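You operate a simulated robot arm through the tools that you are given. There is no shell and no other tool.

The job below is to be done with a simulated two-armed robot. You get a single attempt, and the scene is never put back.

## Task
Reroute the air at the valve board: open valves 5 and 10, then shut 11 and 12.
Fine: no line loses its air on the way; leave the other valves.

The check looks at the end state, three seconds after you hand in, the way a careful person would. Anything else that was tipped, shoved, dropped, spilled or broken makes it a failure.

## Robot
Two 6-joint arms with fingered hands on one trunk that stands fixed in place. Base frame: the origin is at the foot of the trunk, x ahead of it, y to its left, z up. Lengths are in m, angles in degrees, forces in N, time in s.
The left shoulder is at [0.02, 0.157, 0.829], the right one opposite. With the tool pointing down near the work surface each hand reaches from about 0.3 to 0.82 m from the base axis, measured 20 degrees to its own side. Payload 4.1 kg a hand.
The TCP of each hand is the grasp point between the finger pads, 0.033 m short of the fingertips. In the tool frame z runs along the fingers and y along their closing line. The gripper opens to 0.112 m; its body begins 0.039 m behind the TCP. The gripper is a hand of 4 fingers: y runs from the thumb to the fingers, the wrist lies at [-0.016, -0.118, -0.2] in the tool frame.
Orientation is that of the tool frame in the base frame, as a unit quaternion [x, y, z, w]. With the fingers straight down and the wrist toward the robot, the tool's x, y and z point along [0, 1, 0], [1, 0, 0] and [0, 0, -1] of the base frame.

## Interface
- The arms move only by the tool jog_arm. It takes "left_steps", "right_steps" or both (then of equal length, played together; a hand with none holds still); each is one flat list of numbers, 6 for each row, row after row: the shift along the tool's x, y, z in units of 250 mm (1.0 is 250 mm), then the turn, a rotation vector about the tool's x, y, z in units of 120 degrees (1.0 is 120 degrees). In form: [x, y, z, ax, ay, az, x, y, z, ax, ay, az, ...]. A call has 1 to 20 rows; each row is the pose to reach, as a shift and turn from the pose commanded when the call began, along the tool's axes at that moment. A call with a number of a shift or a turn outside -1 to 1 is refused whole. Rows are played at 5 a second. More than 0.05 m and 8.6 degrees between two rows, and nothing of the call is played. A pose out of reach is approached as far as the arm can. The call stops where the force on the tool passes 40 N (or 10 N more than at its start, if that is more) or the arm is blocked; 0.2 s more then pass. In this call time passes only in rows, and 0.2 s behind the last. It gives the time, the measured TCP pose, the force on the tool (base axes), the opening and the grip force at its end, in the units of the frame above (readings bear some noise), with the torque about the TCP (base axes, N m) and any sound that the robot's microphone picked up.
- Cameras (640 x 400 px; columns grow to the right, rows downward): "scene" is now at [0.0626, -0.0151, 1.4749]; the picture's right is [-0.14, -0.99, 0.00], its down [-0.36, 0.05, -0.93] and it looks along [0.92, -0.13, -0.36] (base axes); focal length 300 px, centre (320, 200). "left" rides on the left gripper at [-0.066, -0.089, -0.13] in its tool frame; the picture's right is [-0.79, -0.29, 0.54], its down [0.55, -0.71, 0.44] and it looks along [0.26, 0.64, 0.72] (tool axes); focal length 247 px, centre (320, 200). "right" rides on the right gripper at [0.066, -0.089, -0.13] in its tool frame; the picture's right is [-0.79, 0.29, -0.54], its down [-0.55, -0.71, 0.44] and it looks along [-0.26, 0.64, 0.72] (tool axes); focal length 247 px, centre (320, 200). There is no depth. A picture from a camera that has moved, and an enlarged one, comes with that camera's place and axes in the base frame and with its lens. The place of the scene camera against the robot may be out by one fixed shift of up to 0.012 m in any direction.
- capture(camera): a new picture of that camera. No time passes.
- move_fingers(index, middle, ring, thumb_bend, thumb_turn, hand): sets how far each is bent, from 0 (flat) to 1 (curled in); at 0.3 the hand is open as for a grip, at 0.7 the pads meet at the TCP. One left out holds its place. A second passes; each finger stops where it meets its share of the squeeze, and holds until it gets a number again. It is the only way to open and close the hand. It gives what a move gives, with no picture; readings hold the bend of each and the force on the fingers (four entries, about 0 where the hand has none), thumb and palm. thumb_turn goes from beside the hand (0) to across from the fingers (1), as for a grip.
- aim_head(pan, tilt): turns the head with the scene camera to pan (to the left, within 86 degrees either way) and tilt (down, from -29 to 69), counted from straight ahead of the robot. It gives what a move gives.
- zoom(camera, box): a new picture of the part [left, top, right, bottom] of that camera's present view, enlarged. No time passes.
- hand_in(): hands the job in; it is judged then, once.

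Places have to be worked out from the pictures, the camera data and where the tool is seen. Open the grippers and draw the arms clear of the work before you hand the job in, unless the task says otherwise.

The tools are called after "Emit:" as a command line: name --argument value ..., lists and objects as JSON in quotes. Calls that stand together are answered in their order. jog_arm: Moves the arms, as the interface text tells. Its arguments: {"type":"object","properties":{"left_steps":{"type":"array","items":{"type":"number"}},"right_steps":{"type":"array","items":{"type":"number"}}},"required":[]} The other tools are called the same way: move_fingers (index, middle, ring, thumb_bend, thumb_turn, hand) moves the fingers one by one; aim_head (pan, tilt) turns the head that bears the scene camera; capture (camera) takes a picture; zoom (camera, box) takes an enlarged picture of a part of a camera's view; hand_in () hands the job in.

At the start:

```text
time: 0.0
left_tcp_pos: [0.3058, 0.0994, 1.3897]
left_orientation: [0.707, 0.707, -0.001, 0.001]
left_ft_force: [-0.6, 0.3, 1.0]
left_moment: [-0.02, -0.01, 0.02]
left_finger_gap: 0.1116
left_grip_force: 0.0
left_shape: jaw
left_bend: [0.3, 0.3, 0.3, 0.3, 0.98]
left_finger forces: [0.1, 0.0, 0.0, 0.0, 0.0, 0.0]
right_tcp_pos: [0.2934, -0.1313, 1.3898]
right_orientation: [0.707, 0.707, 0.0, 0.0]
right_ft_force: [0.3, -0.6, -0.7]
right_moment: [-0.01, -0.02, -0.01]
right_finger_gap: 0.1117
right_grip_force: 0.0
right_shape: jaw
right_bend: [0.3, 0.3, 0.3, 0.3, 0.98]
right_finger forces: [0.1, 0.0, 0.1, 0.0, 0.0, 0.0]
head pan, tilt (commanded): [-8.2, 21.1]
```

scene: 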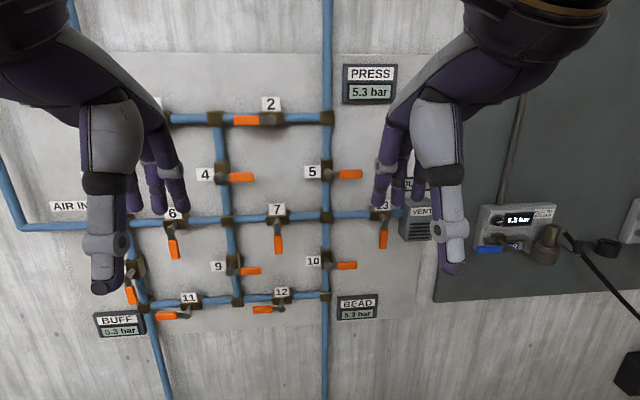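
right: 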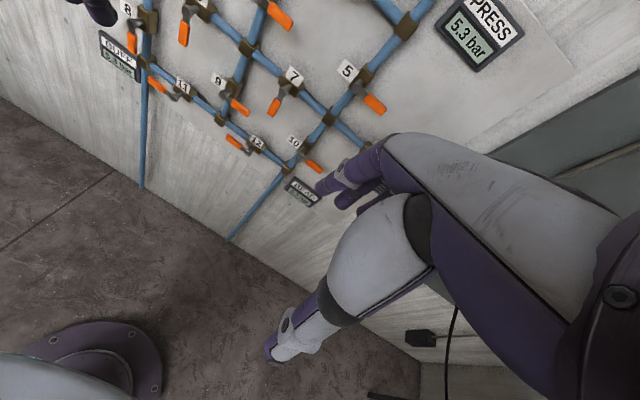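
left: 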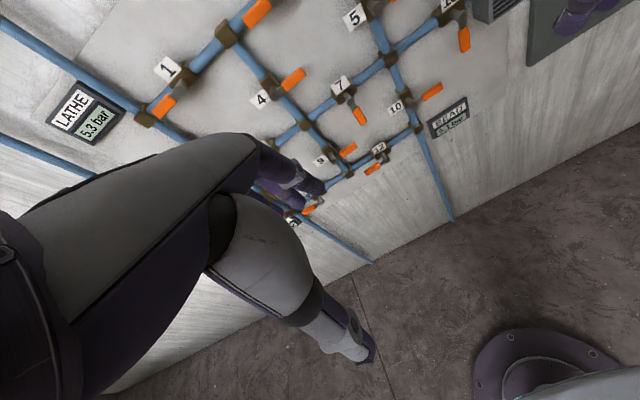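

I'll begin by looking at the valve board more closely with enlarged pictures from the scene camera.

Emit:
zoom --camera "scene" --box '[120, 80, 420, 340]'

Emit:
zoom --camera "scene" --box '[270, 140, 420, 290]'

Emit:
zoom --camera "left" --box '[140, 0, 500, 225]'

Emit:
zoom --camera "right" --box '[90, 0, 450, 225]'

```text
1.54 times, centred on (270, 210) of scene
camera zoom: at [0.0626, -0.0151, 1.4749], right [-0.14, -0.99, 0.0], down [-0.36, 0.05, -0.93], along [0.92, -0.13, -0.36], focal length 461 px, centre (397, 185)
```

zoom: 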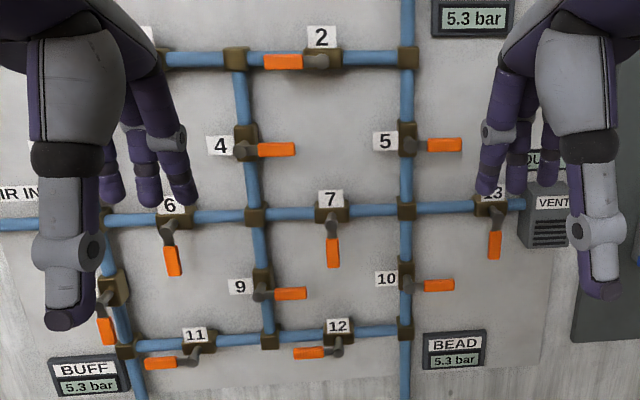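

```text
2.67 times, centred on (345, 215) of scene
camera zoom: at [0.0626, -0.0151, 1.4749], right [-0.14, -0.99, 0.0], down [-0.36, 0.05, -0.93], along [0.92, -0.13, -0.36], focal length 799 px, centre (253, 160)
```

zoom: 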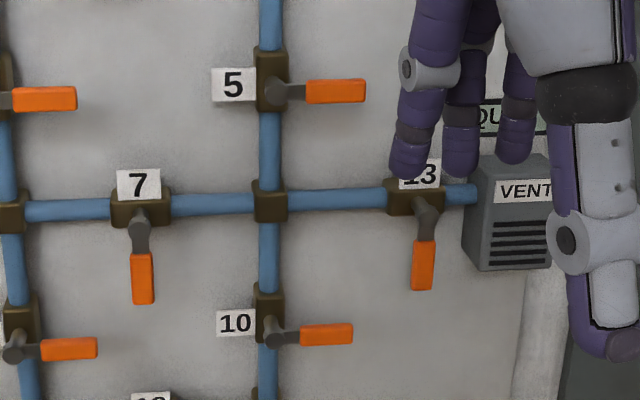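

```text
1.78 times, centred on (320, 112) of left
camera zoom: at [0.2163, 0.0315, 1.5186], right [-0.29, -0.79, -0.54], down [-0.71, 0.55, -0.44], along [0.64, 0.26, -0.72], focal length 439 px, centre (320, 356)
```

zoom: 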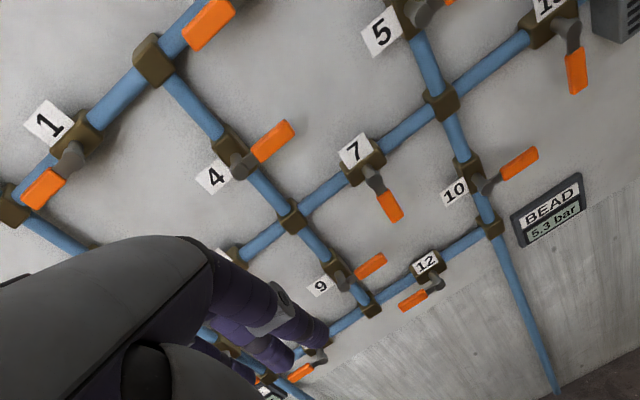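

```text
1.78 times, centred on (270, 112) of right
camera zoom: at [0.2043, -0.067, 1.5198], right [0.29, -0.79, 0.54], down [-0.71, -0.55, -0.44], along [0.64, -0.26, -0.72], focal length 439 px, centre (409, 356)
```

zoom: 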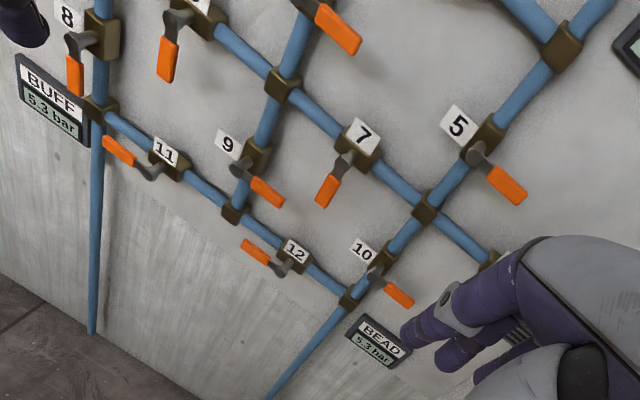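

The board is a grid: handles along the pipe mean open (1, 2, 8, 11, 12) and across mean shut (4, 5, 6, 7, 9, 10, 13). Every open handle looks like it sits a quarter turn from shut on the "down" side. The hubs look to be roughly 0.7 m ahead. I'll swing the right hand away from the head to a fingers-forward pose, well short of the board.

Emit:
jog_arm --right_steps '[-0.04, 0.053, 0.063, -0.0625, 0, 0, -0.08, 0.107, 0.127, -0.125, 0, 0, -0.12, 0.16, 0.19, -0.1875, 0, 0, -0.16, 0.213, 0.253, -0.25, 0, 0, -0.2, 0.267, 0.317, -0.3125, 0, 0, -0.24, 0.32, 0.38, -0.375, 0, 0, -0.28, 0.373, 0.443, -0.4375, 0, 0, -0.32, 0.427, 0.507, -0.5, 0, 0, -0.36, 0.48, 0.57, -0.5625, 0, 0, -0.4, 0.533, 0.633, -0.625, 0, 0, -0.44, 0.587, 0.697, -0.6875, 0, 0, -0.48, 0.64, 0.76, -0.75, 0, 0]'

```text
time: 2.6
left_tcp_pos: [0.3038, 0.0983, 1.3916]
left_orientation: [0.707, 0.708, 0.0, 0.001]
left_ft_force: [-1.7, -0.5, -0.3]
left_moment: [0.09, -0.14, 0.02]
left_finger_gap: 0.1116
left_grip_force: 0.0
left_shape: jaw
left_bend: [0.3, 0.3, 0.3, 0.3, 0.98]
left_finger forces: [0.0, 0.0, 0.0, 0.0, 0.0, 0.0]
right_tcp_pos: [0.4304, -0.1015, 1.2649]
right_orientation: [0.543, 0.478, 0.482, 0.494]
right_ft_force: [-2.1, -0.8, 1.1]
right_moment: [-0.03, 0.06, 0.07]
right_finger_gap: 0.1119
right_grip_force: 0.1
right_shape: jaw
right_bend: [0.3, 0.3, 0.3, 0.3, 0.98]
right_finger forces: [0.1, 0.0, 0.0, 0.0, 0.1, 0.0]
right hand out of reach, approached as far as the arm can: row 8, 9, 10, 11, 12
head pan, tilt (commanded): [-8.2, 21.1]
```

The right arm could not fully reach that pose (it's at [0.43, -0.10, 1.265], almost fingers-forward). I'll look at where everything is before going on.

Emit:
capture --camera "scene"

Emit:
capture --camera "right"

Emit:
capture --camera "left"

```text
taken
camera scene: at [0.0608, -0.016, 1.475], right [-0.14, -0.99, 0.0], down [-0.36, 0.05, -0.93], along [0.92, -0.13, -0.36], focal length 300 px, centre (320, 200)
```

scene: 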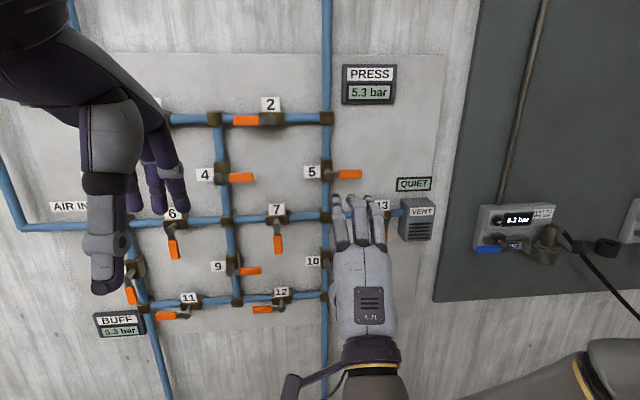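

```text
taken
camera right: at [0.3033, -0.0224, 1.1862], right [-0.59, -0.76, 0.27], down [0.36, -0.54, -0.76], along [0.73, -0.35, 0.59], focal length 247 px, centre (320, 200)
```

right: 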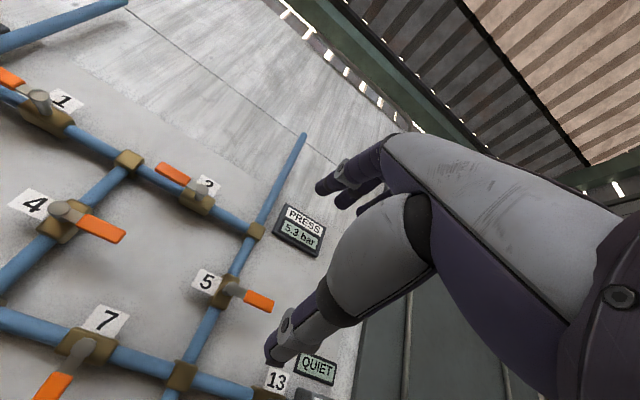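

```text
taken
camera left: at [0.2143, 0.0305, 1.5189], right [-0.29, -0.79, -0.54], down [-0.71, 0.55, -0.44], along [0.64, 0.26, -0.72], focal length 247 px, centre (320, 200)
```

left: 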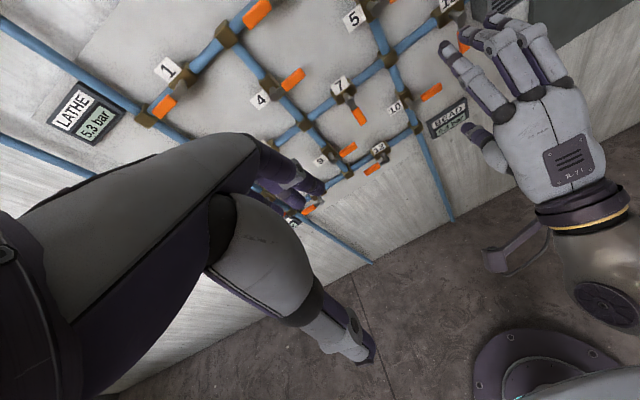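

The fingers-forward pose works with the palm down, and valve 5's pivot triangulates to about [0.74, -0.137, 1.27]. I'll now make a pointing hand, with the index straight and the other fingers and thumb curled, then look at it.

Emit:
move_fingers --hand "right" --index 0 --middle 1 --ring 1 --thumb_bend 0.8 --thumb_turn 0.5

Emit:
capture --camera "right"

Emit:
zoom --camera "scene" --box '[260, 140, 460, 400]'

Emit:
zoom --camera "left" --box '[380, 0, 640, 290]'

```text
time: 3.6
left_tcp_pos: [0.3052, 0.0992, 1.3898]
left_orientation: [0.707, 0.707, 0.0, 0.0]
left_ft_force: [0.0, 0.1, 0.3]
left_moment: [-0.01, -0.03, -0.01]
left_finger_gap: 0.1117
left_grip_force: 0.0
left_shape: jaw
left_bend: [0.3, 0.3, 0.3, 0.3, 0.98]
left_finger forces: [0.1, 0.0, 0.1, 0.1, 0.1, 0.1]
right_tcp_pos: [0.4329, -0.1022, 1.2649]
right_orientation: [0.544, 0.479, 0.481, 0.494]
right_ft_force: [-0.2, 0.3, 0.1]
right_moment: [0.02, -0.03, 0.0]
right_finger_gap: 0.0873
right_grip_force: 0.1
right_shape: fingers
right_bend: [0.0, 1.0, 1.0, 0.8, 0.51]
right_finger forces: [0.0, 0.1, 0.0, 0.0, 0.0, 0.0]
head pan, tilt (commanded): [-8.2, 21.1]
```

```text
taken
camera right: at [0.3051, -0.0218, 1.1856], right [-0.59, -0.76, 0.27], down [0.36, -0.55, -0.76], along [0.73, -0.35, 0.59], focal length 247 px, centre (320, 200)
```

right: 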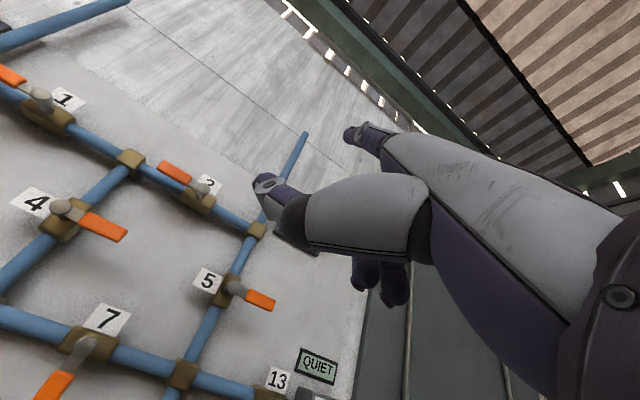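

```text
1.54 times, centred on (360, 270) of scene
camera zoom: at [0.0626, -0.0151, 1.4749], right [-0.14, -0.99, 0.0], down [-0.36, 0.05, -0.93], along [0.92, -0.13, -0.36], focal length 461 px, centre (258, 92)
```

zoom: 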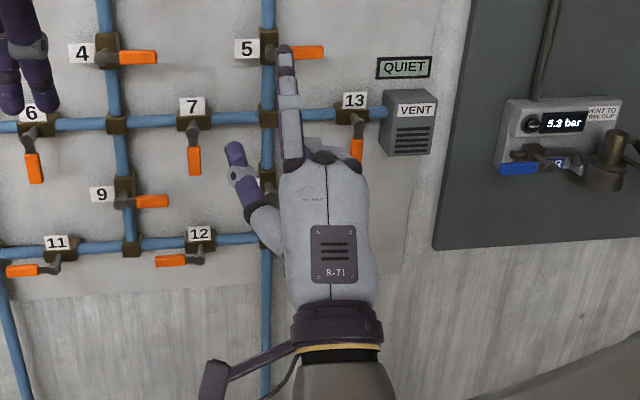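

```text
1.38 times, centred on (510, 145) of left
camera zoom: at [0.2163, 0.0315, 1.5186], right [-0.29, -0.79, -0.54], down [-0.71, 0.55, -0.44], along [0.64, 0.26, -0.72], focal length 341 px, centre (58, 276)
```

zoom: 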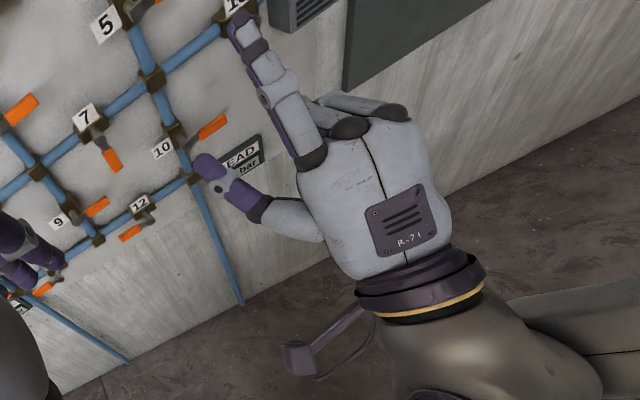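

The index now points forward, but the thumb sticks out forward and left, where it could catch something. I'll curl it fully under the palm and check again.

Emit:
move_fingers --hand "right" --thumb_bend 1 --thumb_turn 1

Emit:
capture --camera "right"

Emit:
zoom --camera "scene" --box '[260, 140, 460, 400]'

Emit:
zoom --camera "left" --box '[380, 0, 640, 290]'

```text
time: 4.6
left_tcp_pos: [0.3059, 0.0976, 1.3896]
left_orientation: [0.707, 0.707, 0.0, 0.0]
left_ft_force: [0.4, 0.5, 1.0]
left_moment: [-0.02, 0.0, 0.01]
left_finger_gap: 0.1115
left_grip_force: 0.0
left_shape: jaw
left_bend: [0.3, 0.3, 0.3, 0.3, 0.98]
left_finger forces: [0.1, 0.0, 0.1, 0.0, 0.0, 0.0]
right_tcp_pos: [0.4331, -0.0996, 1.2645]
right_orientation: [0.544, 0.479, 0.48, 0.494]
right_ft_force: [0.3, 0.2, -0.1]
right_moment: [-0.01, 0.02, -0.02]
right_finger_gap: 0.0524
right_grip_force: 0.1
right_shape: fingers
right_bend: [0.0, 1.0, 1.0, 1.0, 1.0]
right_finger forces: [0.0, 0.0, 0.0, 0.0, 0.0, 0.1]
head pan, tilt (commanded): [-8.2, 21.1]
```

```text
taken
camera right: at [0.3051, -0.0218, 1.1856], right [-0.59, -0.76, 0.27], down [0.36, -0.55, -0.76], along [0.73, -0.35, 0.59], focal length 247 px, centre (320, 200)
```

right: 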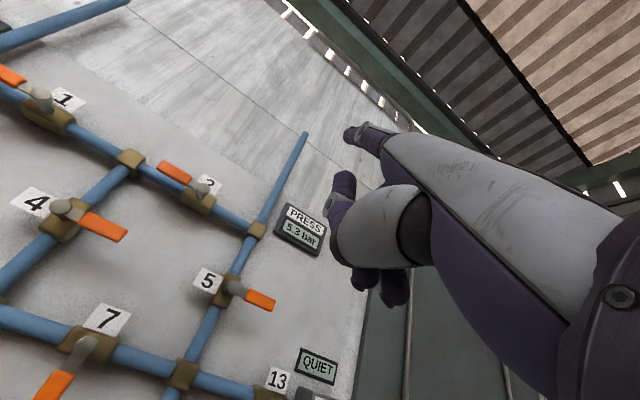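

```text
1.54 times, centred on (360, 270) of scene
camera zoom: at [0.0626, -0.0151, 1.4749], right [-0.14, -0.99, 0.0], down [-0.36, 0.05, -0.93], along [0.92, -0.13, -0.36], focal length 461 px, centre (258, 92)
```

zoom: 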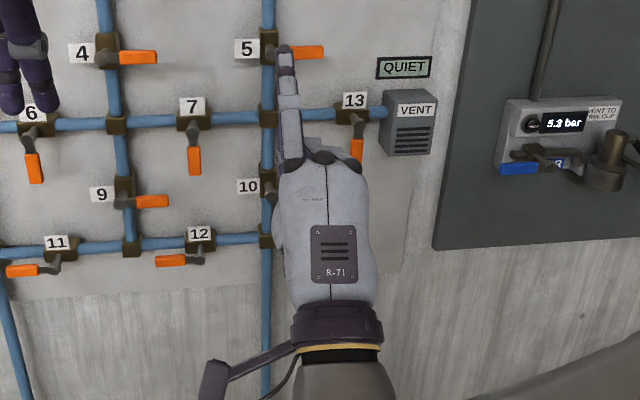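

```text
1.38 times, centred on (510, 145) of left
camera zoom: at [0.2163, 0.0315, 1.5186], right [-0.29, -0.79, -0.54], down [-0.71, 0.55, -0.44], along [0.64, 0.26, -0.72], focal length 341 px, centre (58, 276)
```

zoom: 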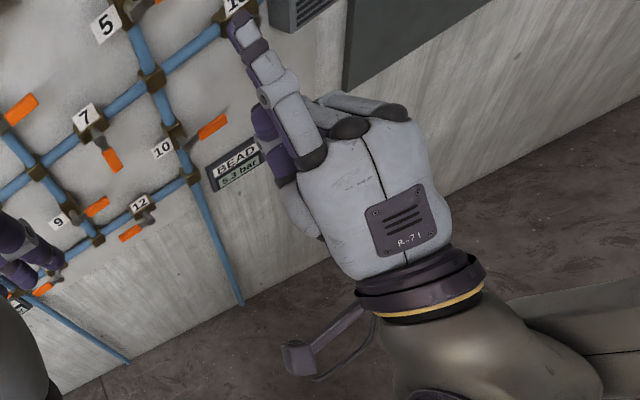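

The straight index doesn't lie along tool z. It leans about 52° from it, with the tip at roughly (0.015, 0.105, -0.01) in the tool frame. So a tool pitch about 38° up from the starting pose should point the index straight at the board. I'll pitch back by 52° while moving slightly forward and right.

Emit:
jog_arm --right_steps '[-0.03, 0, 0.04, 0.062, 0, 0, -0.06, 0, 0.08, 0.124, 0, 0, -0.09, 0, 0.12, 0.186, 0, 0, -0.12, 0, 0.16, 0.248, 0, 0, -0.15, 0, 0.2, 0.31, 0, 0, -0.18, 0, 0.24, 0.372, 0, 0, -0.2, 0, 0.28, 0.433, 0, 0]'

```text
time: 6.2
left_tcp_pos: [0.3043, 0.0984, 1.3898]
left_orientation: [0.707, 0.707, 0.0, 0.0]
left_ft_force: [-0.4, 0.8, -0.3]
left_moment: [0.03, -0.05, 0.02]
left_finger_gap: 0.1113
left_grip_force: 0.0
left_shape: jaw
left_bend: [0.3, 0.3, 0.3, 0.3, 0.98]
left_finger forces: [0.0, 0.0, 0.1, 0.0, 0.1, 0.0]
right_tcp_pos: [0.5001, -0.1551, 1.2569]
right_orientation: [0.705, 0.642, 0.222, 0.204]
right_ft_force: [-0.9, -0.1, 0.0]
right_moment: [0.03, 0.0, 0.01]
right_finger_gap: 0.0522
right_grip_force: 0.0
right_shape: fingers
right_bend: [0.0, 1.0, 1.0, 1.0, 1.0]
right_finger forces: [0.1, 0.1, 0.0, 0.0, 0.0, 0.1]
head pan, tilt (commanded): [-8.2, 21.1]
```

The hand is now nearly right. I'll take out the remaining small pitch and yaw error and move to a pre-approach point with the fingertip up and to the right of valve 5's handle, still well short of the board.

Emit:
jog_arm --right_steps '[-0.077, 0.043, -0.004, -0.008, 0.0008, -0.0147, -0.153, 0.086, -0.008, -0.016, 0.0016, -0.0294, -0.2296, 0.1288, -0.012, -0.0242, 0.0024, -0.0441]'

Emit:
capture --camera "right"

Emit:
capture --camera "scene"

Emit:
capture --camera "left"

```text
time: 7.0
left_tcp_pos: [0.3051, 0.0994, 1.3893]
left_orientation: [0.707, 0.707, 0.001, 0.0]
left_ft_force: [-0.1, 0.6, 0.4]
left_moment: [-0.03, 0.04, -0.03]
left_finger_gap: 0.1117
left_grip_force: 0.0
left_shape: jaw
left_bend: [0.3, 0.3, 0.3, 0.3, 0.98]
left_finger forces: [0.1, 0.0, 0.0, 0.0, 0.1, 0.1]
right_tcp_pos: [0.5208, -0.215, 1.2751]
right_orientation: [0.668, 0.668, 0.231, 0.232]
right_ft_force: [-0.5, -0.3, 0.1]
right_moment: [-0.01, 0.01, -0.04]
right_finger_gap: 0.0525
right_grip_force: 0.0
right_shape: fingers
right_bend: [0.0, 1.0, 1.0, 1.0, 1.0]
right_finger forces: [0.0, 0.0, 0.0, 0.0, 0.1, 0.0]
head pan, tilt (commanded): [-8.2, 21.1]
```

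```text
taken
camera right: at [0.3712, -0.1513, 1.3221], right [-0.11, -0.79, 0.6], down [-0.29, -0.55, -0.78], along [0.95, -0.26, -0.17], focal length 247 px, centre (320, 200)
```

right: 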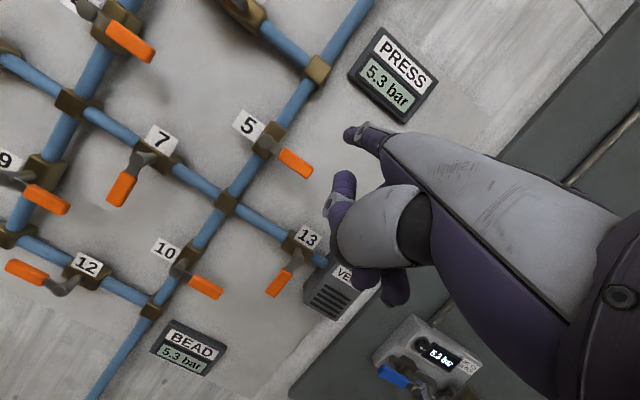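

```text
taken
camera scene: at [0.0626, -0.0149, 1.4749], right [-0.14, -0.99, 0.0], down [-0.36, 0.05, -0.93], along [0.92, -0.13, -0.36], focal length 300 px, centre (320, 200)
```

scene: 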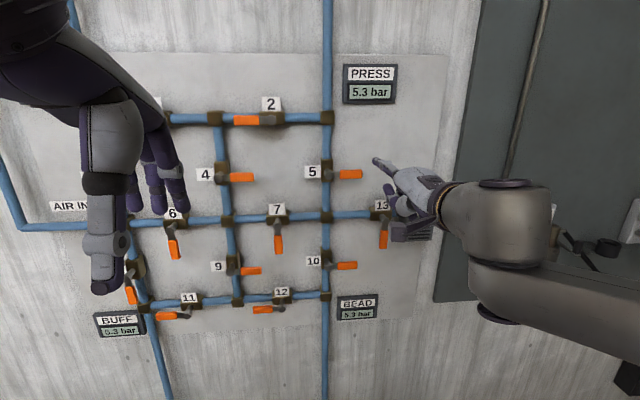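

```text
taken
camera left: at [0.2163, 0.0317, 1.5186], right [-0.29, -0.79, -0.54], down [-0.71, 0.55, -0.44], along [0.64, 0.26, -0.72], focal length 247 px, centre (320, 200)
```

left: 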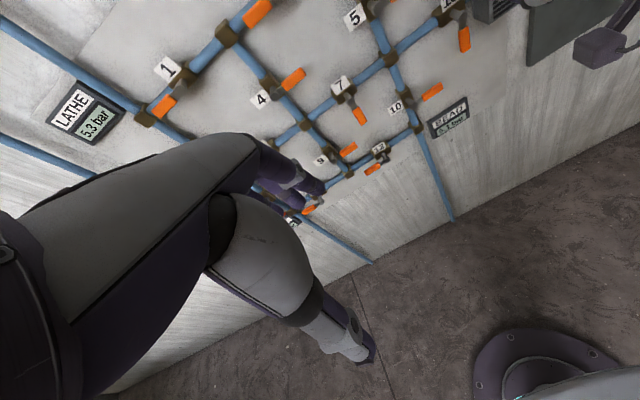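

The index tip sits at about [0.58, -0.19, 1.347], above and in front of valve 5's handle at around z 1.277. I'll zoom in on both views for the hand's shape and better pixel readings.

Emit:
zoom --camera "scene" --box '[290, 120, 450, 260]'

Emit:
zoom --camera "right" --box '[220, 80, 420, 220]'

Emit:
zoom --camera "right" --box '[60, 200, 240, 320]'

```text
2.86 times, centred on (370, 190) of scene
camera zoom: at [0.0626, -0.0149, 1.4749], right [-0.14, -0.99, 0.0], down [-0.36, 0.05, -0.93], along [0.92, -0.13, -0.36], focal length 856 px, centre (177, 229)
```

zoom: 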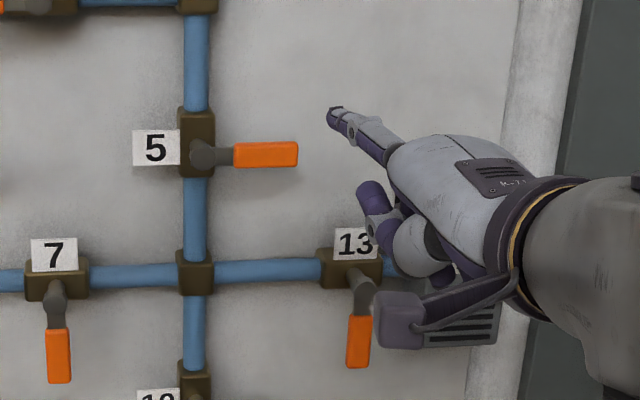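

```text
2.86 times, centred on (320, 150) of right
camera zoom: at [0.3712, -0.1513, 1.3221], right [-0.11, -0.79, 0.6], down [-0.29, -0.55, -0.78], along [0.95, -0.26, -0.17], focal length 706 px, centre (320, 343)
```

zoom: 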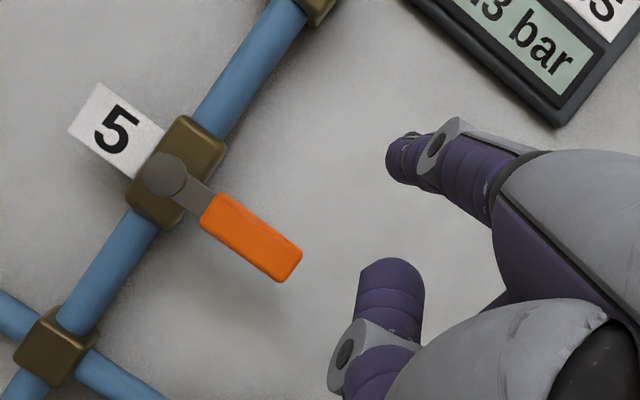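

```text
3.33 times, centred on (150, 260) of right
camera zoom: at [0.3712, -0.1513, 1.3221], right [-0.11, -0.79, 0.6], down [-0.29, -0.55, -0.78], along [0.95, -0.26, -0.17], focal length 823 px, centre (887, 0)
```

zoom: 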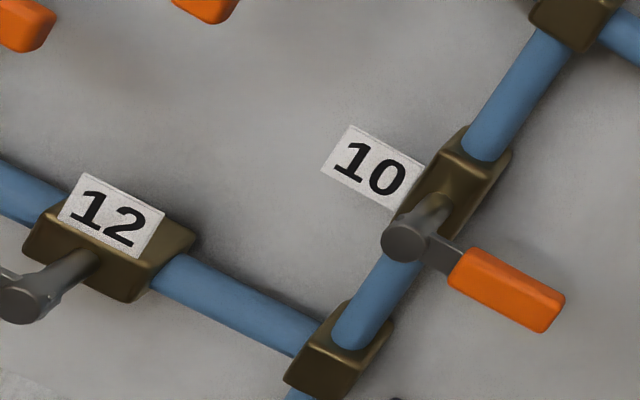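

The geometry is now consistent: pivot 5's outer end is about [0.742, -0.135, 1.281], the handle tip is at y ≈ -0.212, and the wall is near x 0.78. The index tip sits about (0.075, 0.02, 0.07) from the TCP and leads the rest of the hand by 7 cm. I'll bring the fingertip to x ≈ 0.695, above the handle, and look.

Emit:
jog_arm --right_steps '[0.007, 0.089, 0.103, 0, 0, 0, 0.014, 0.178, 0.206, 0, 0, 0, 0.02, 0.266, 0.31, 0, 0, 0]'

Emit:
zoom --camera "scene" --box '[290, 120, 450, 260]'

Emit:
capture --camera "right"

```text
time: 7.8
left_tcp_pos: [0.3046, 0.0989, 1.3893]
left_orientation: [0.706, 0.708, 0.0, 0.001]
left_ft_force: [0.4, -0.5, -0.1]
left_moment: [-0.02, -0.03, 0.04]
left_finger_gap: 0.1119
left_grip_force: 0.1
left_shape: jaw
left_bend: [0.3, 0.3, 0.3, 0.3, 0.98]
left_finger forces: [0.0, 0.0, 0.0, 0.0, 0.0, 0.0]
right_tcp_pos: [0.6217, -0.2122, 1.2535]
right_orientation: [0.668, 0.668, 0.232, 0.232]
right_ft_force: [0.2, -0.9, 0.2]
right_moment: [-0.01, 0.01, -0.01]
right_finger_gap: 0.0521
right_grip_force: 0.1
right_shape: fingers
right_bend: [0.0, 1.0, 1.0, 1.0, 1.0]
right_finger forces: [0.1, 0.0, 0.0, 0.1, 0.0, 0.0]
head pan, tilt (commanded): [-8.2, 21.1]
```

```text
2.86 times, centred on (370, 190) of scene
camera zoom: at [0.0621, -0.0151, 1.4749], right [-0.14, -0.99, 0.0], down [-0.36, 0.05, -0.93], along [0.92, -0.13, -0.36], focal length 856 px, centre (177, 229)
```

zoom: 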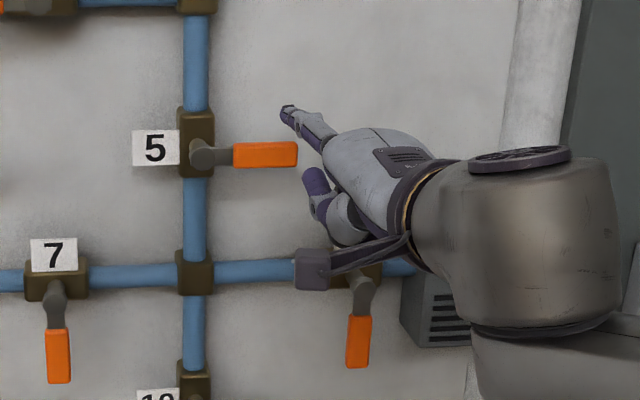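

```text
taken
camera right: at [0.4721, -0.1468, 1.3006], right [-0.11, -0.79, 0.6], down [-0.29, -0.55, -0.78], along [0.95, -0.26, -0.17], focal length 247 px, centre (320, 200)
```

right: 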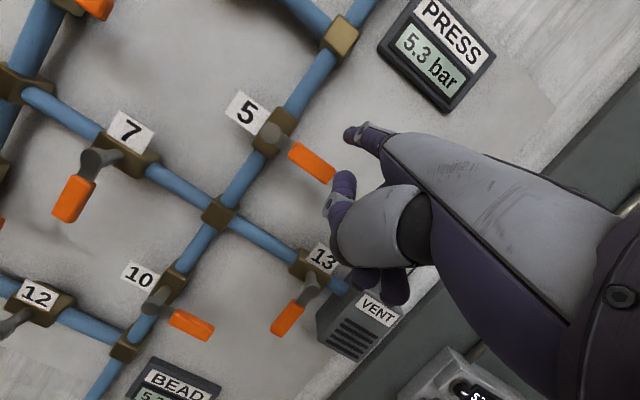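

The fingertip is about 3 cm above the handle with nothing in the way ahead. I'll go forward 7 cm so the tip passes just behind the handle's plane, then check the depth.

Emit:
jog_arm --right_steps '[0, 0.055, 0.043, 0, 0, 0, 0, 0.11, 0.086, 0, 0, 0, 0, 0.165, 0.129, 0, 0, 0, 0, 0.22, 0.172, 0, 0, 0]'

Emit:
zoom --camera "scene" --box '[290, 120, 450, 260]'

Emit:
zoom --camera "right" --box '[200, 60, 440, 240]'

Emit:
zoom --camera "left" --box '[300, 0, 500, 120]'

```text
time: 8.8
left_tcp_pos: [0.3059, 0.0981, 1.3896]
left_orientation: [0.707, 0.708, 0.0, 0.0]
left_ft_force: [-0.4, 0.0, -0.2]
left_moment: [-0.02, -0.02, 0.0]
left_finger_gap: 0.1118
left_grip_force: 0.1
left_shape: jaw
left_bend: [0.3, 0.3, 0.3, 0.3, 0.98]
left_finger forces: [0.1, 0.0, 0.0, 0.1, 0.0, 0.0]
right_tcp_pos: [0.6918, -0.2103, 1.2539]
right_orientation: [0.668, 0.668, 0.231, 0.231]
right_ft_force: [-0.3, 0.3, -0.3]
right_moment: [-0.01, -0.03, -0.03]
right_finger_gap: 0.0524
right_grip_force: 0.0
right_shape: fingers
right_bend: [0.0, 1.0, 1.0, 1.0, 1.0]
right_finger forces: [0.0, 0.1, 0.0, 0.1, 0.1, 0.0]
head pan, tilt (commanded): [-8.2, 21.1]
```

```text
2.86 times, centred on (370, 190) of scene
camera zoom: at [0.0624, -0.0151, 1.4749], right [-0.14, -0.99, 0.0], down [-0.36, 0.05, -0.93], along [0.92, -0.13, -0.36], focal length 856 px, centre (177, 229)
```

zoom: 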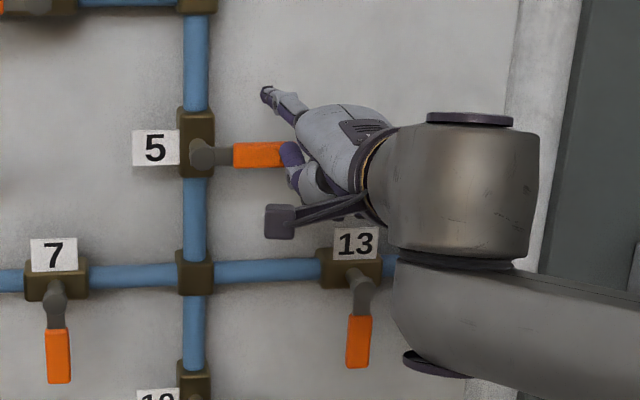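

```text
2.22 times, centred on (320, 150) of right
camera zoom: at [0.541, -0.1473, 1.3015], right [-0.11, -0.79, 0.6], down [-0.29, -0.55, -0.78], along [0.95, -0.26, -0.17], focal length 549 px, centre (320, 311)
```

zoom: 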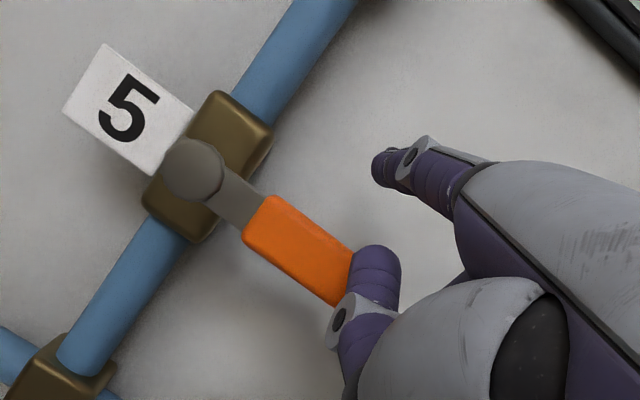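

```text
3.20 times, centred on (400, 60) of left
camera zoom: at [0.216, 0.0315, 1.5186], right [-0.29, -0.79, -0.54], down [-0.71, 0.55, -0.44], along [0.64, 0.26, -0.72], focal length 790 px, centre (64, 648)
```

zoom: 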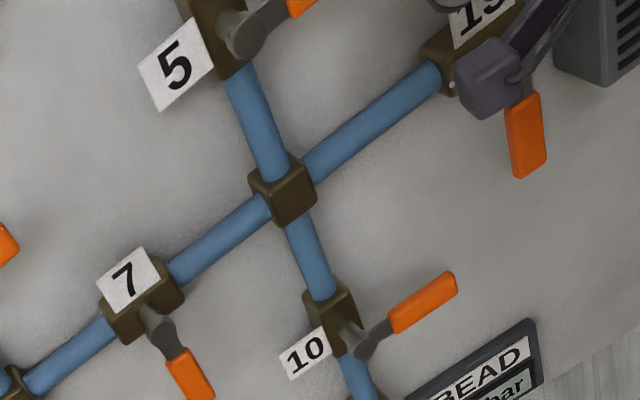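

The tip is now at about [0.765, -0.19, 1.324], roughly 2 cm behind the handle face and 3 cm above it, touching nothing. I'll push down along an arc for the first ~30° of valve 5 and watch the force.

Emit:
jog_arm --right_steps '[0, -0.0296, 0.0378, 0, 0, 0, 0, -0.0567, 0.0725, 0, 0, 0, -0.008, -0.0739, 0.0946, 0, 0, 0, -0.0132, -0.0934, 0.1195, 0, 0, 0, -0.012, -0.1121, 0.1434, 0, 0, 0, -0.0104, -0.1311, 0.1677, 0, 0, 0]'

Emit:
zoom --camera "scene" --box '[290, 120, 450, 260]'

Emit:
zoom --camera "right" --box '[200, 60, 440, 240]'

```text
time: 10.2
left_tcp_pos: [0.3053, 0.0984, 1.3894]
left_orientation: [0.708, 0.707, -0.001, 0.0]
left_ft_force: [0.6, 0.4, 0.7]
left_moment: [0.02, -0.01, -0.02]
left_finger_gap: 0.1116
left_grip_force: 0.2
left_shape: jaw
left_bend: [0.3, 0.3, 0.3, 0.3, 0.98]
left_finger forces: [0.1, 0.0, 0.0, 0.0, 0.0, 0.1]
right_tcp_pos: [0.6894, -0.2144, 1.2003]
right_orientation: [0.668, 0.668, 0.231, 0.231]
right_ft_force: [-0.4, 0.0, 1.7]
right_moment: [0.02, -0.12, 0.0]
right_finger_gap: 0.0537
right_grip_force: 0.8
right_shape: fingers
right_bend: [0.0, 1.0, 1.0, 1.0, 1.0]
right_finger forces: [1.3, 0.0, 0.1, 0.0, 0.1, 0.0]
head pan, tilt (commanded): [-8.2, 21.1]
```

```text
2.86 times, centred on (370, 190) of scene
camera zoom: at [0.0625, -0.015, 1.4749], right [-0.14, -0.99, 0.0], down [-0.36, 0.05, -0.93], along [0.92, -0.13, -0.36], focal length 856 px, centre (177, 229)
```

zoom: 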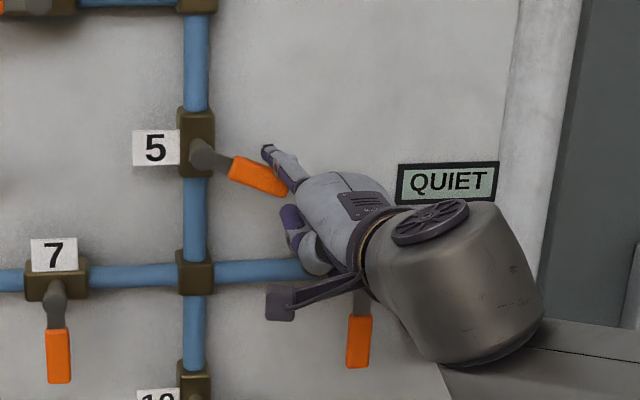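

```text
2.22 times, centred on (320, 150) of right
camera zoom: at [0.5402, -0.1496, 1.2482], right [-0.11, -0.79, 0.6], down [-0.29, -0.55, -0.78], along [0.95, -0.26, -0.17], focal length 549 px, centre (320, 311)
```

zoom: 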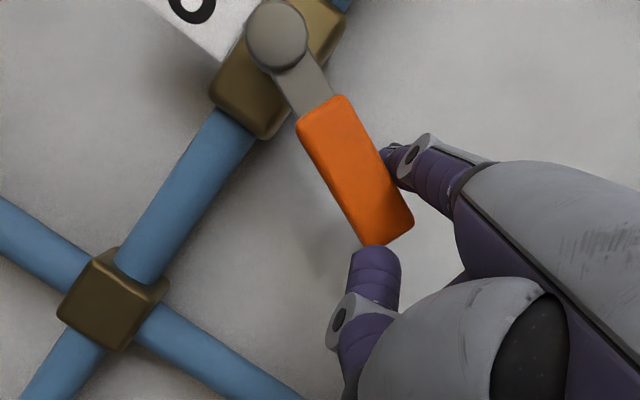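

The handle turns freely with the finger (about 1.7 N) and is roughly 30° down. I'll continue around the arc to about 90°.

Emit:
jog_arm --right_steps '[0.0072, -0.0182, 0.0233, 0, 0, 0, 0.0184, -0.036, 0.046, 0, 0, 0, 0.0328, -0.0522, 0.0668, 0, 0, 0, 0.0512, -0.0675, 0.0864, 0, 0, 0, 0.0724, -0.0811, 0.1037, 0, 0, 0, 0.0964, -0.0929, 0.1188, 0, 0, 0, 0.1224, -0.1027, 0.1314, 0, 0, 0, 0.1504, -0.1104, 0.1412, 0, 0, 0]'

Emit:
zoom --camera "scene" --box '[290, 120, 450, 260]'

Emit:
zoom --camera "right" --box '[200, 0, 440, 180]'

Emit:
capture --camera "scene"

```text
time: 12.0
left_tcp_pos: [0.3059, 0.0995, 1.3894]
left_orientation: [0.707, 0.707, 0.0, 0.0]
left_ft_force: [-0.2, 0.2, -0.2]
left_moment: [-0.01, -0.03, 0.01]
left_finger_gap: 0.1117
left_grip_force: 0.1
left_shape: jaw
left_bend: [0.3, 0.3, 0.3, 0.3, 0.98]
left_finger forces: [0.0, 0.1, 0.1, 0.0, 0.0, 0.0]
right_tcp_pos: [0.6922, -0.1775, 1.1563]
right_orientation: [0.669, 0.668, 0.23, 0.232]
right_ft_force: [0.0, -1.4, 1.1]
right_moment: [0.08, 0.0, -0.05]
right_finger_gap: 0.0529
right_grip_force: 0.6
right_shape: fingers
right_bend: [0.0, 1.0, 1.0, 1.0, 1.0]
right_finger forces: [1.0, 0.0, 0.1, 0.0, 0.1, 0.0]
head pan, tilt (commanded): [-8.2, 21.1]
```

```text
2.86 times, centred on (370, 190) of scene
camera zoom: at [0.0626, -0.0152, 1.4749], right [-0.14, -0.99, 0.0], down [-0.36, 0.05, -0.93], along [0.92, -0.13, -0.36], focal length 856 px, centre (177, 229)
```

zoom: 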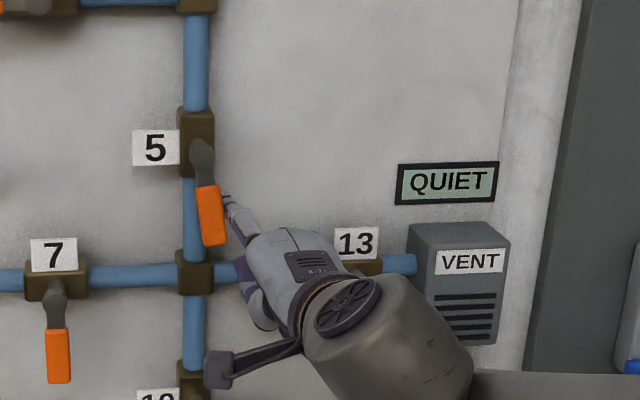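

```text
2.22 times, centred on (320, 90) of right
camera zoom: at [0.5415, -0.1125, 1.203], right [-0.11, -0.79, 0.6], down [-0.29, -0.55, -0.78], along [0.95, -0.26, -0.17], focal length 549 px, centre (320, 444)
```

zoom: 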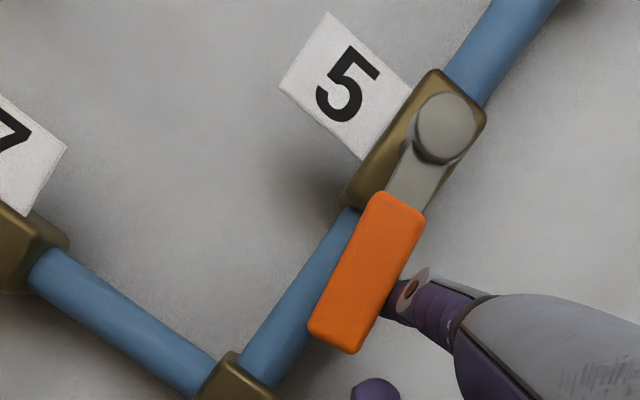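

```text
taken
camera scene: at [0.0626, -0.0152, 1.4749], right [-0.14, -0.99, 0.0], down [-0.36, 0.05, -0.93], along [0.92, -0.13, -0.36], focal length 300 px, centre (320, 200)
```

scene: 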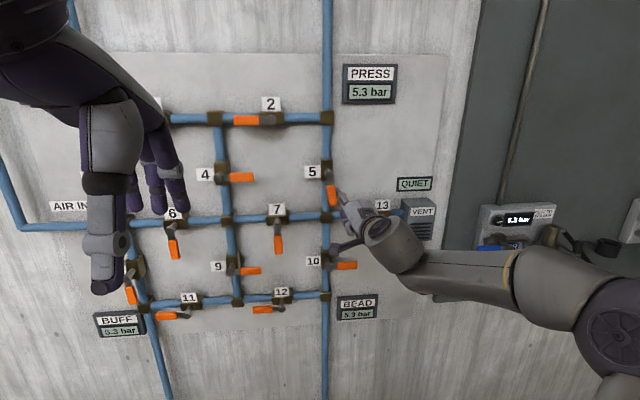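

Valve 5's handle is about 6–7° short of straight down by comparison with handles 7 and 13. I'll nudge the finger a further ~8 mm left and watch for the stop.

Emit:
jog_arm --right_steps '[0.012, -0.002, 0.003, 0, 0, 0, 0.022, -0.004, 0.005, 0, 0, 0, 0.032, -0.006, 0.008, 0, 0, 0]'

Emit:
zoom --camera "scene" --box '[290, 120, 450, 260]'

Emit:
zoom --camera "right" --box '[200, 0, 440, 180]'

```text
time: 12.8
left_tcp_pos: [0.3064, 0.0985, 1.3894]
left_orientation: [0.707, 0.707, 0.0, 0.0]
left_ft_force: [0.6, -0.1, 0.1]
left_moment: [-0.02, 0.01, 0.04]
left_finger_gap: 0.1117
left_grip_force: 0.1
left_shape: jaw
left_bend: [0.3, 0.3, 0.3, 0.3, 0.98]
left_finger forces: [0.0, 0.0, 0.1, 0.0, 0.1, 0.0]
right_tcp_pos: [0.6916, -0.1705, 1.153]
right_orientation: [0.669, 0.668, 0.23, 0.232]
right_ft_force: [-0.2, -1.0, 0.8]
right_moment: [0.09, 0.0, -0.02]
right_finger_gap: 0.0529
right_grip_force: 0.7
right_shape: fingers
right_bend: [0.0, 1.0, 1.0, 1.0, 1.0]
right_finger forces: [0.8, 0.0, 0.2, 0.0, 0.1, 0.1]
head pan, tilt (commanded): [-8.2, 21.1]
```

```text
2.86 times, centred on (370, 190) of scene
camera zoom: at [0.0626, -0.0151, 1.4749], right [-0.14, -0.99, 0.0], down [-0.36, 0.05, -0.93], along [0.92, -0.13, -0.36], focal length 856 px, centre (177, 229)
```

zoom: 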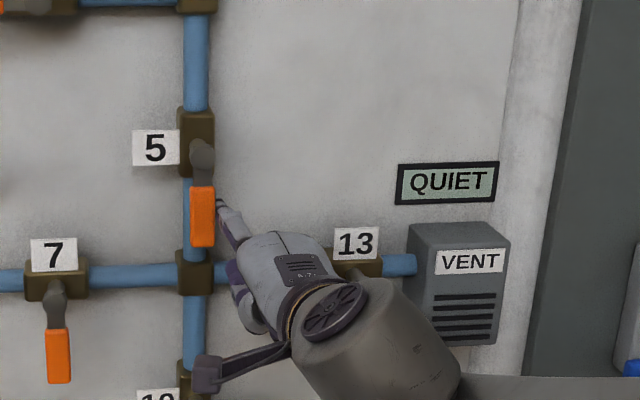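

```text
2.22 times, centred on (320, 90) of right
camera zoom: at [0.5411, -0.1048, 1.2007], right [-0.11, -0.79, 0.6], down [-0.29, -0.55, -0.78], along [0.95, -0.26, -0.17], focal length 549 px, centre (320, 444)
```

zoom: 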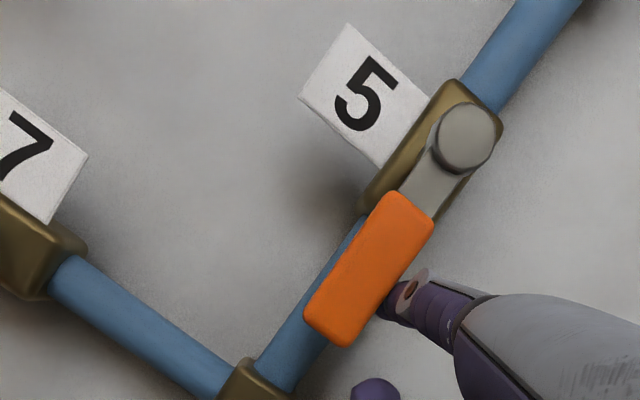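

Handle 5 now looks vertical, in line with its pipe. I'll push 2 mm more to feel for an end stop.

Emit:
jog_arm --right_steps '[0.008, -0.001, 0.001, 0, 0, 0]'

Emit:
zoom --camera "scene" --box '[290, 140, 390, 240]'

```text
time: 13.2
left_tcp_pos: [0.3054, 0.0985, 1.3907]
left_orientation: [0.707, 0.707, 0.0, 0.0]
left_ft_force: [0.4, 0.0, 1.0]
left_moment: [0.02, 0.0, 0.0]
left_finger_gap: 0.1117
left_grip_force: 0.2
left_shape: jaw
left_bend: [0.3, 0.3, 0.3, 0.3, 0.98]
left_finger forces: [0.0, 0.0, 0.0, 0.1, 0.0, 0.0]
right_tcp_pos: [0.691, -0.168, 1.1537]
right_orientation: [0.669, 0.667, 0.23, 0.232]
right_ft_force: [-0.2, -2.8, 1.3]
right_moment: [0.25, 0.02, -0.23]
right_finger_gap: 0.0528
right_grip_force: 1.7
right_shape: fingers
right_bend: [0.0, 1.0, 1.0, 1.0, 1.0]
right_finger forces: [3.1, 0.0, 0.0, 0.0, 0.0, 0.0]
head pan, tilt (commanded): [-8.2, 21.1]
```

```text
4.00 times, centred on (340, 190) of scene
camera zoom: at [0.0626, -0.0152, 1.4749], right [-0.14, -0.99, 0.0], down [-0.36, 0.05, -0.93], along [0.92, -0.13, -0.36], focal length 1198 px, centre (240, 240)
```

zoom: 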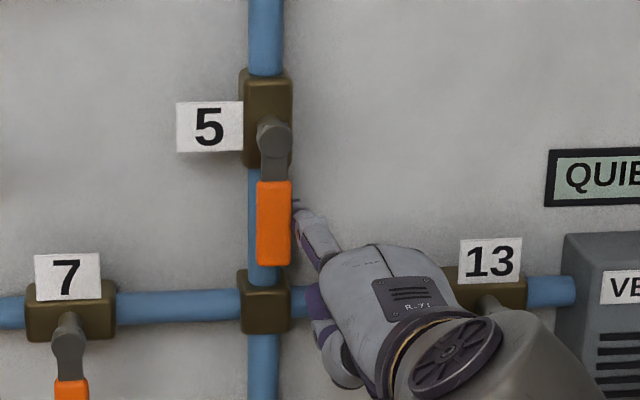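

The force rose to about 3 N with no more movement, so handle 5 is at its open stop. I'll back the finger away to the right, withdraw 10 cm, and descend to in front of and above valve 10's handle (pivot ~[0.742, -0.135, 1.025]).

Emit:
jog_arm --right_steps '[-0.04, 0, 0, 0, 0, 0, -0.08, 0, 0, 0, 0, 0, -0.1, -0.0946, -0.0739, 0, 0, 0, -0.1, -0.2049, -0.1602, 0, 0, 0, -0.1, -0.3152, -0.2464, 0, 0, 0, -0.12, -0.4138, -0.1203, 0, 0, 0, -0.14, -0.5123, 0.0058, 0, 0, 0, -0.16, -0.6109, 0.1318, 0, 0, 0, -0.168, -0.6454, 0.176, 0, 0, 0]'

Emit:
capture --camera "scene"

Emit:
capture --camera "right"

Emit:
zoom --camera "scene" --box '[290, 200, 430, 330]'

```text
time: 15.2
left_tcp_pos: [0.3047, 0.0987, 1.39]
left_orientation: [0.707, 0.708, -0.001, 0.0]
left_ft_force: [-0.6, -0.1, -0.1]
left_moment: [0.03, -0.04, 0.02]
left_finger_gap: 0.1117
left_grip_force: 0.0
left_shape: jaw
left_bend: [0.3, 0.3, 0.3, 0.3, 0.98]
left_finger forces: [0.0, 0.0, 0.0, 0.0, 0.0, 0.1]
right_tcp_pos: [0.5946, -0.169, 1.0448]
right_orientation: [0.679, 0.661, 0.218, 0.232]
right_ft_force: [-1.3, 0.0, 0.0]
right_moment: [-0.01, 0.02, 0.02]
right_finger_gap: 0.0526
right_grip_force: 0.1
right_shape: fingers
right_bend: [0.0, 1.0, 1.0, 1.0, 1.0]
right_finger forces: [0.0, 0.0, 0.0, 0.0, 0.1, 0.0]
right hand out of reach, approached as far as the arm can: row 7, 8, 9
head pan, tilt (commanded): [-8.2, 21.1]
```

```text
taken
camera scene: at [0.0621, -0.0152, 1.4749], right [-0.14, -0.99, 0.0], down [-0.36, 0.05, -0.93], along [0.92, -0.13, -0.36], focal length 300 px, centre (320, 200)
```

scene: 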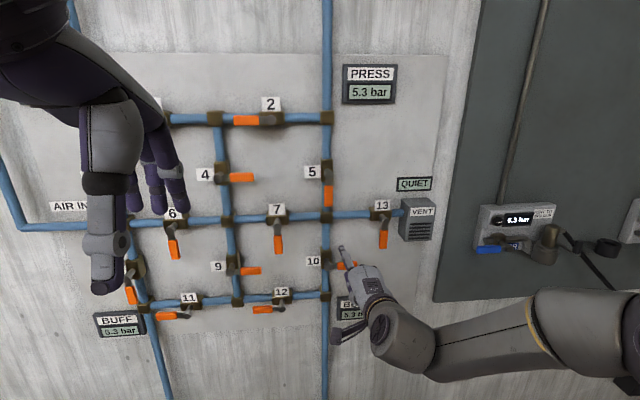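

```text
taken
camera right: at [0.4484, -0.0998, 1.0943], right [-0.12, -0.78, 0.61], down [-0.32, -0.55, -0.77], along [0.94, -0.29, -0.19], focal length 247 px, centre (320, 200)
```

right: 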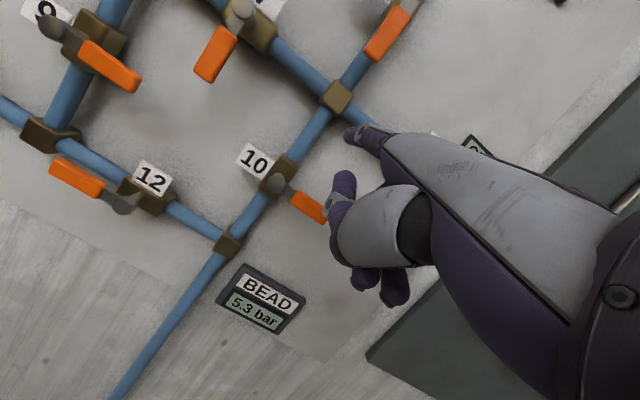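

```text
3.08 times, centred on (360, 265) of scene
camera zoom: at [0.0621, -0.0152, 1.4749], right [-0.14, -0.99, 0.0], down [-0.36, 0.05, -0.93], along [0.92, -0.13, -0.36], focal length 922 px, centre (197, 0)
```

zoom: 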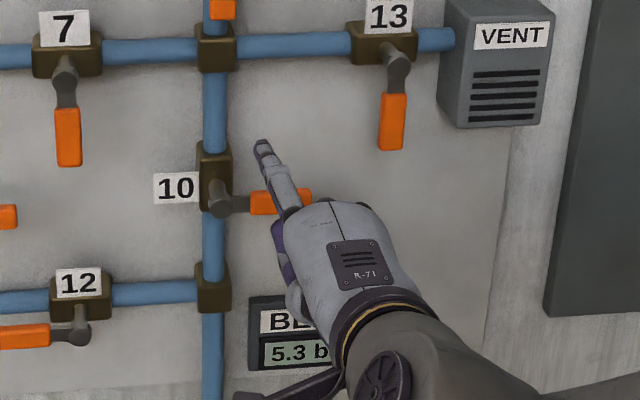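

The straight-in posture runs out of arm fold-in room down here. Pitching the finger 20° downward puts the wrist higher and farther out, which fixes that. I'll correct the orientation and put the fingertip at about [0.69, -0.19, 1.085], above handle 10.

Emit:
jog_arm --right_steps '[-0.05, 0.002, 0.002, 0.053, 0.0037, -0.0035, -0.11, 0.005, 0.005, 0.106, 0.0075, -0.007, -0.1636, 0.0072, 0.0077, 0.1592, 0.0112, -0.0106]'

Emit:
capture --camera "right"

Emit:
zoom --camera "scene" --box '[290, 200, 430, 330]'

```text
time: 16.0
left_tcp_pos: [0.3061, 0.0997, 1.3895]
left_orientation: [0.707, 0.707, 0.0, 0.0]
left_ft_force: [-0.1, -0.4, 0.6]
left_moment: [0.01, 0.01, 0.01]
left_finger_gap: 0.1121
left_grip_force: 0.1
left_shape: jaw
left_bend: [0.3, 0.3, 0.3, 0.3, 0.98]
left_finger forces: [0.0, 0.0, 0.0, 0.0, 0.0, 0.0]
right_tcp_pos: [0.5948, -0.2116, 1.0455]
right_orientation: [0.687, 0.707, 0.121, 0.112]
right_ft_force: [-0.3, -0.5, -0.3]
right_moment: [0.01, -0.01, 0.01]
right_finger_gap: 0.0523
right_grip_force: 0.1
right_shape: fingers
right_bend: [0.0, 1.0, 1.0, 1.0, 1.0]
right_finger forces: [0.0, 0.1, 0.1, 0.0, 0.0, 0.0]
head pan, tilt (commanded): [-8.2, 21.1]
```

```text
taken
camera right: at [0.469, -0.1517, 1.1394], right [0.12, -0.79, 0.6], down [-0.51, -0.56, -0.65], along [0.85, -0.23, -0.48], focal length 247 px, centre (320, 200)
```

right: 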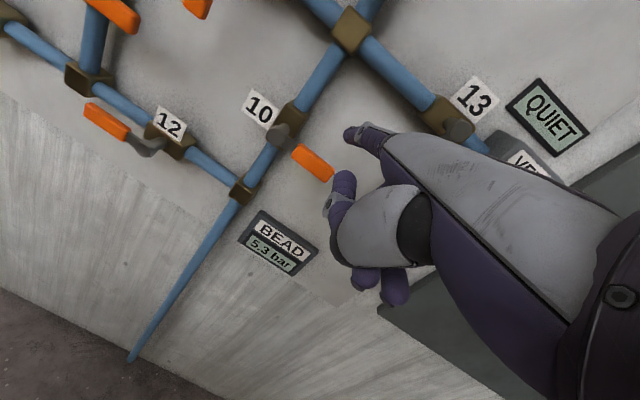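

```text
3.08 times, centred on (360, 265) of scene
camera zoom: at [0.0626, -0.015, 1.4749], right [-0.14, -0.99, 0.0], down [-0.36, 0.05, -0.93], along [0.92, -0.13, -0.36], focal length 922 px, centre (197, 0)
```

zoom: 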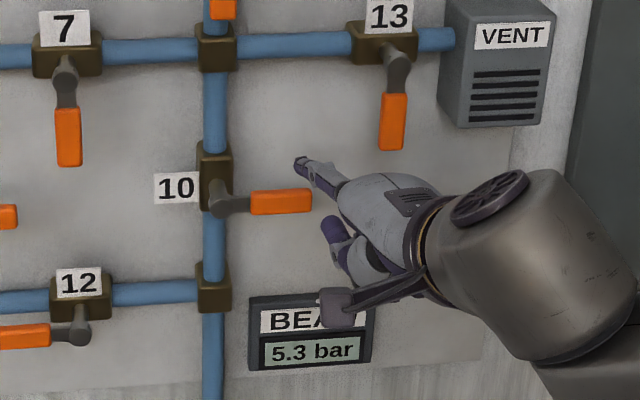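

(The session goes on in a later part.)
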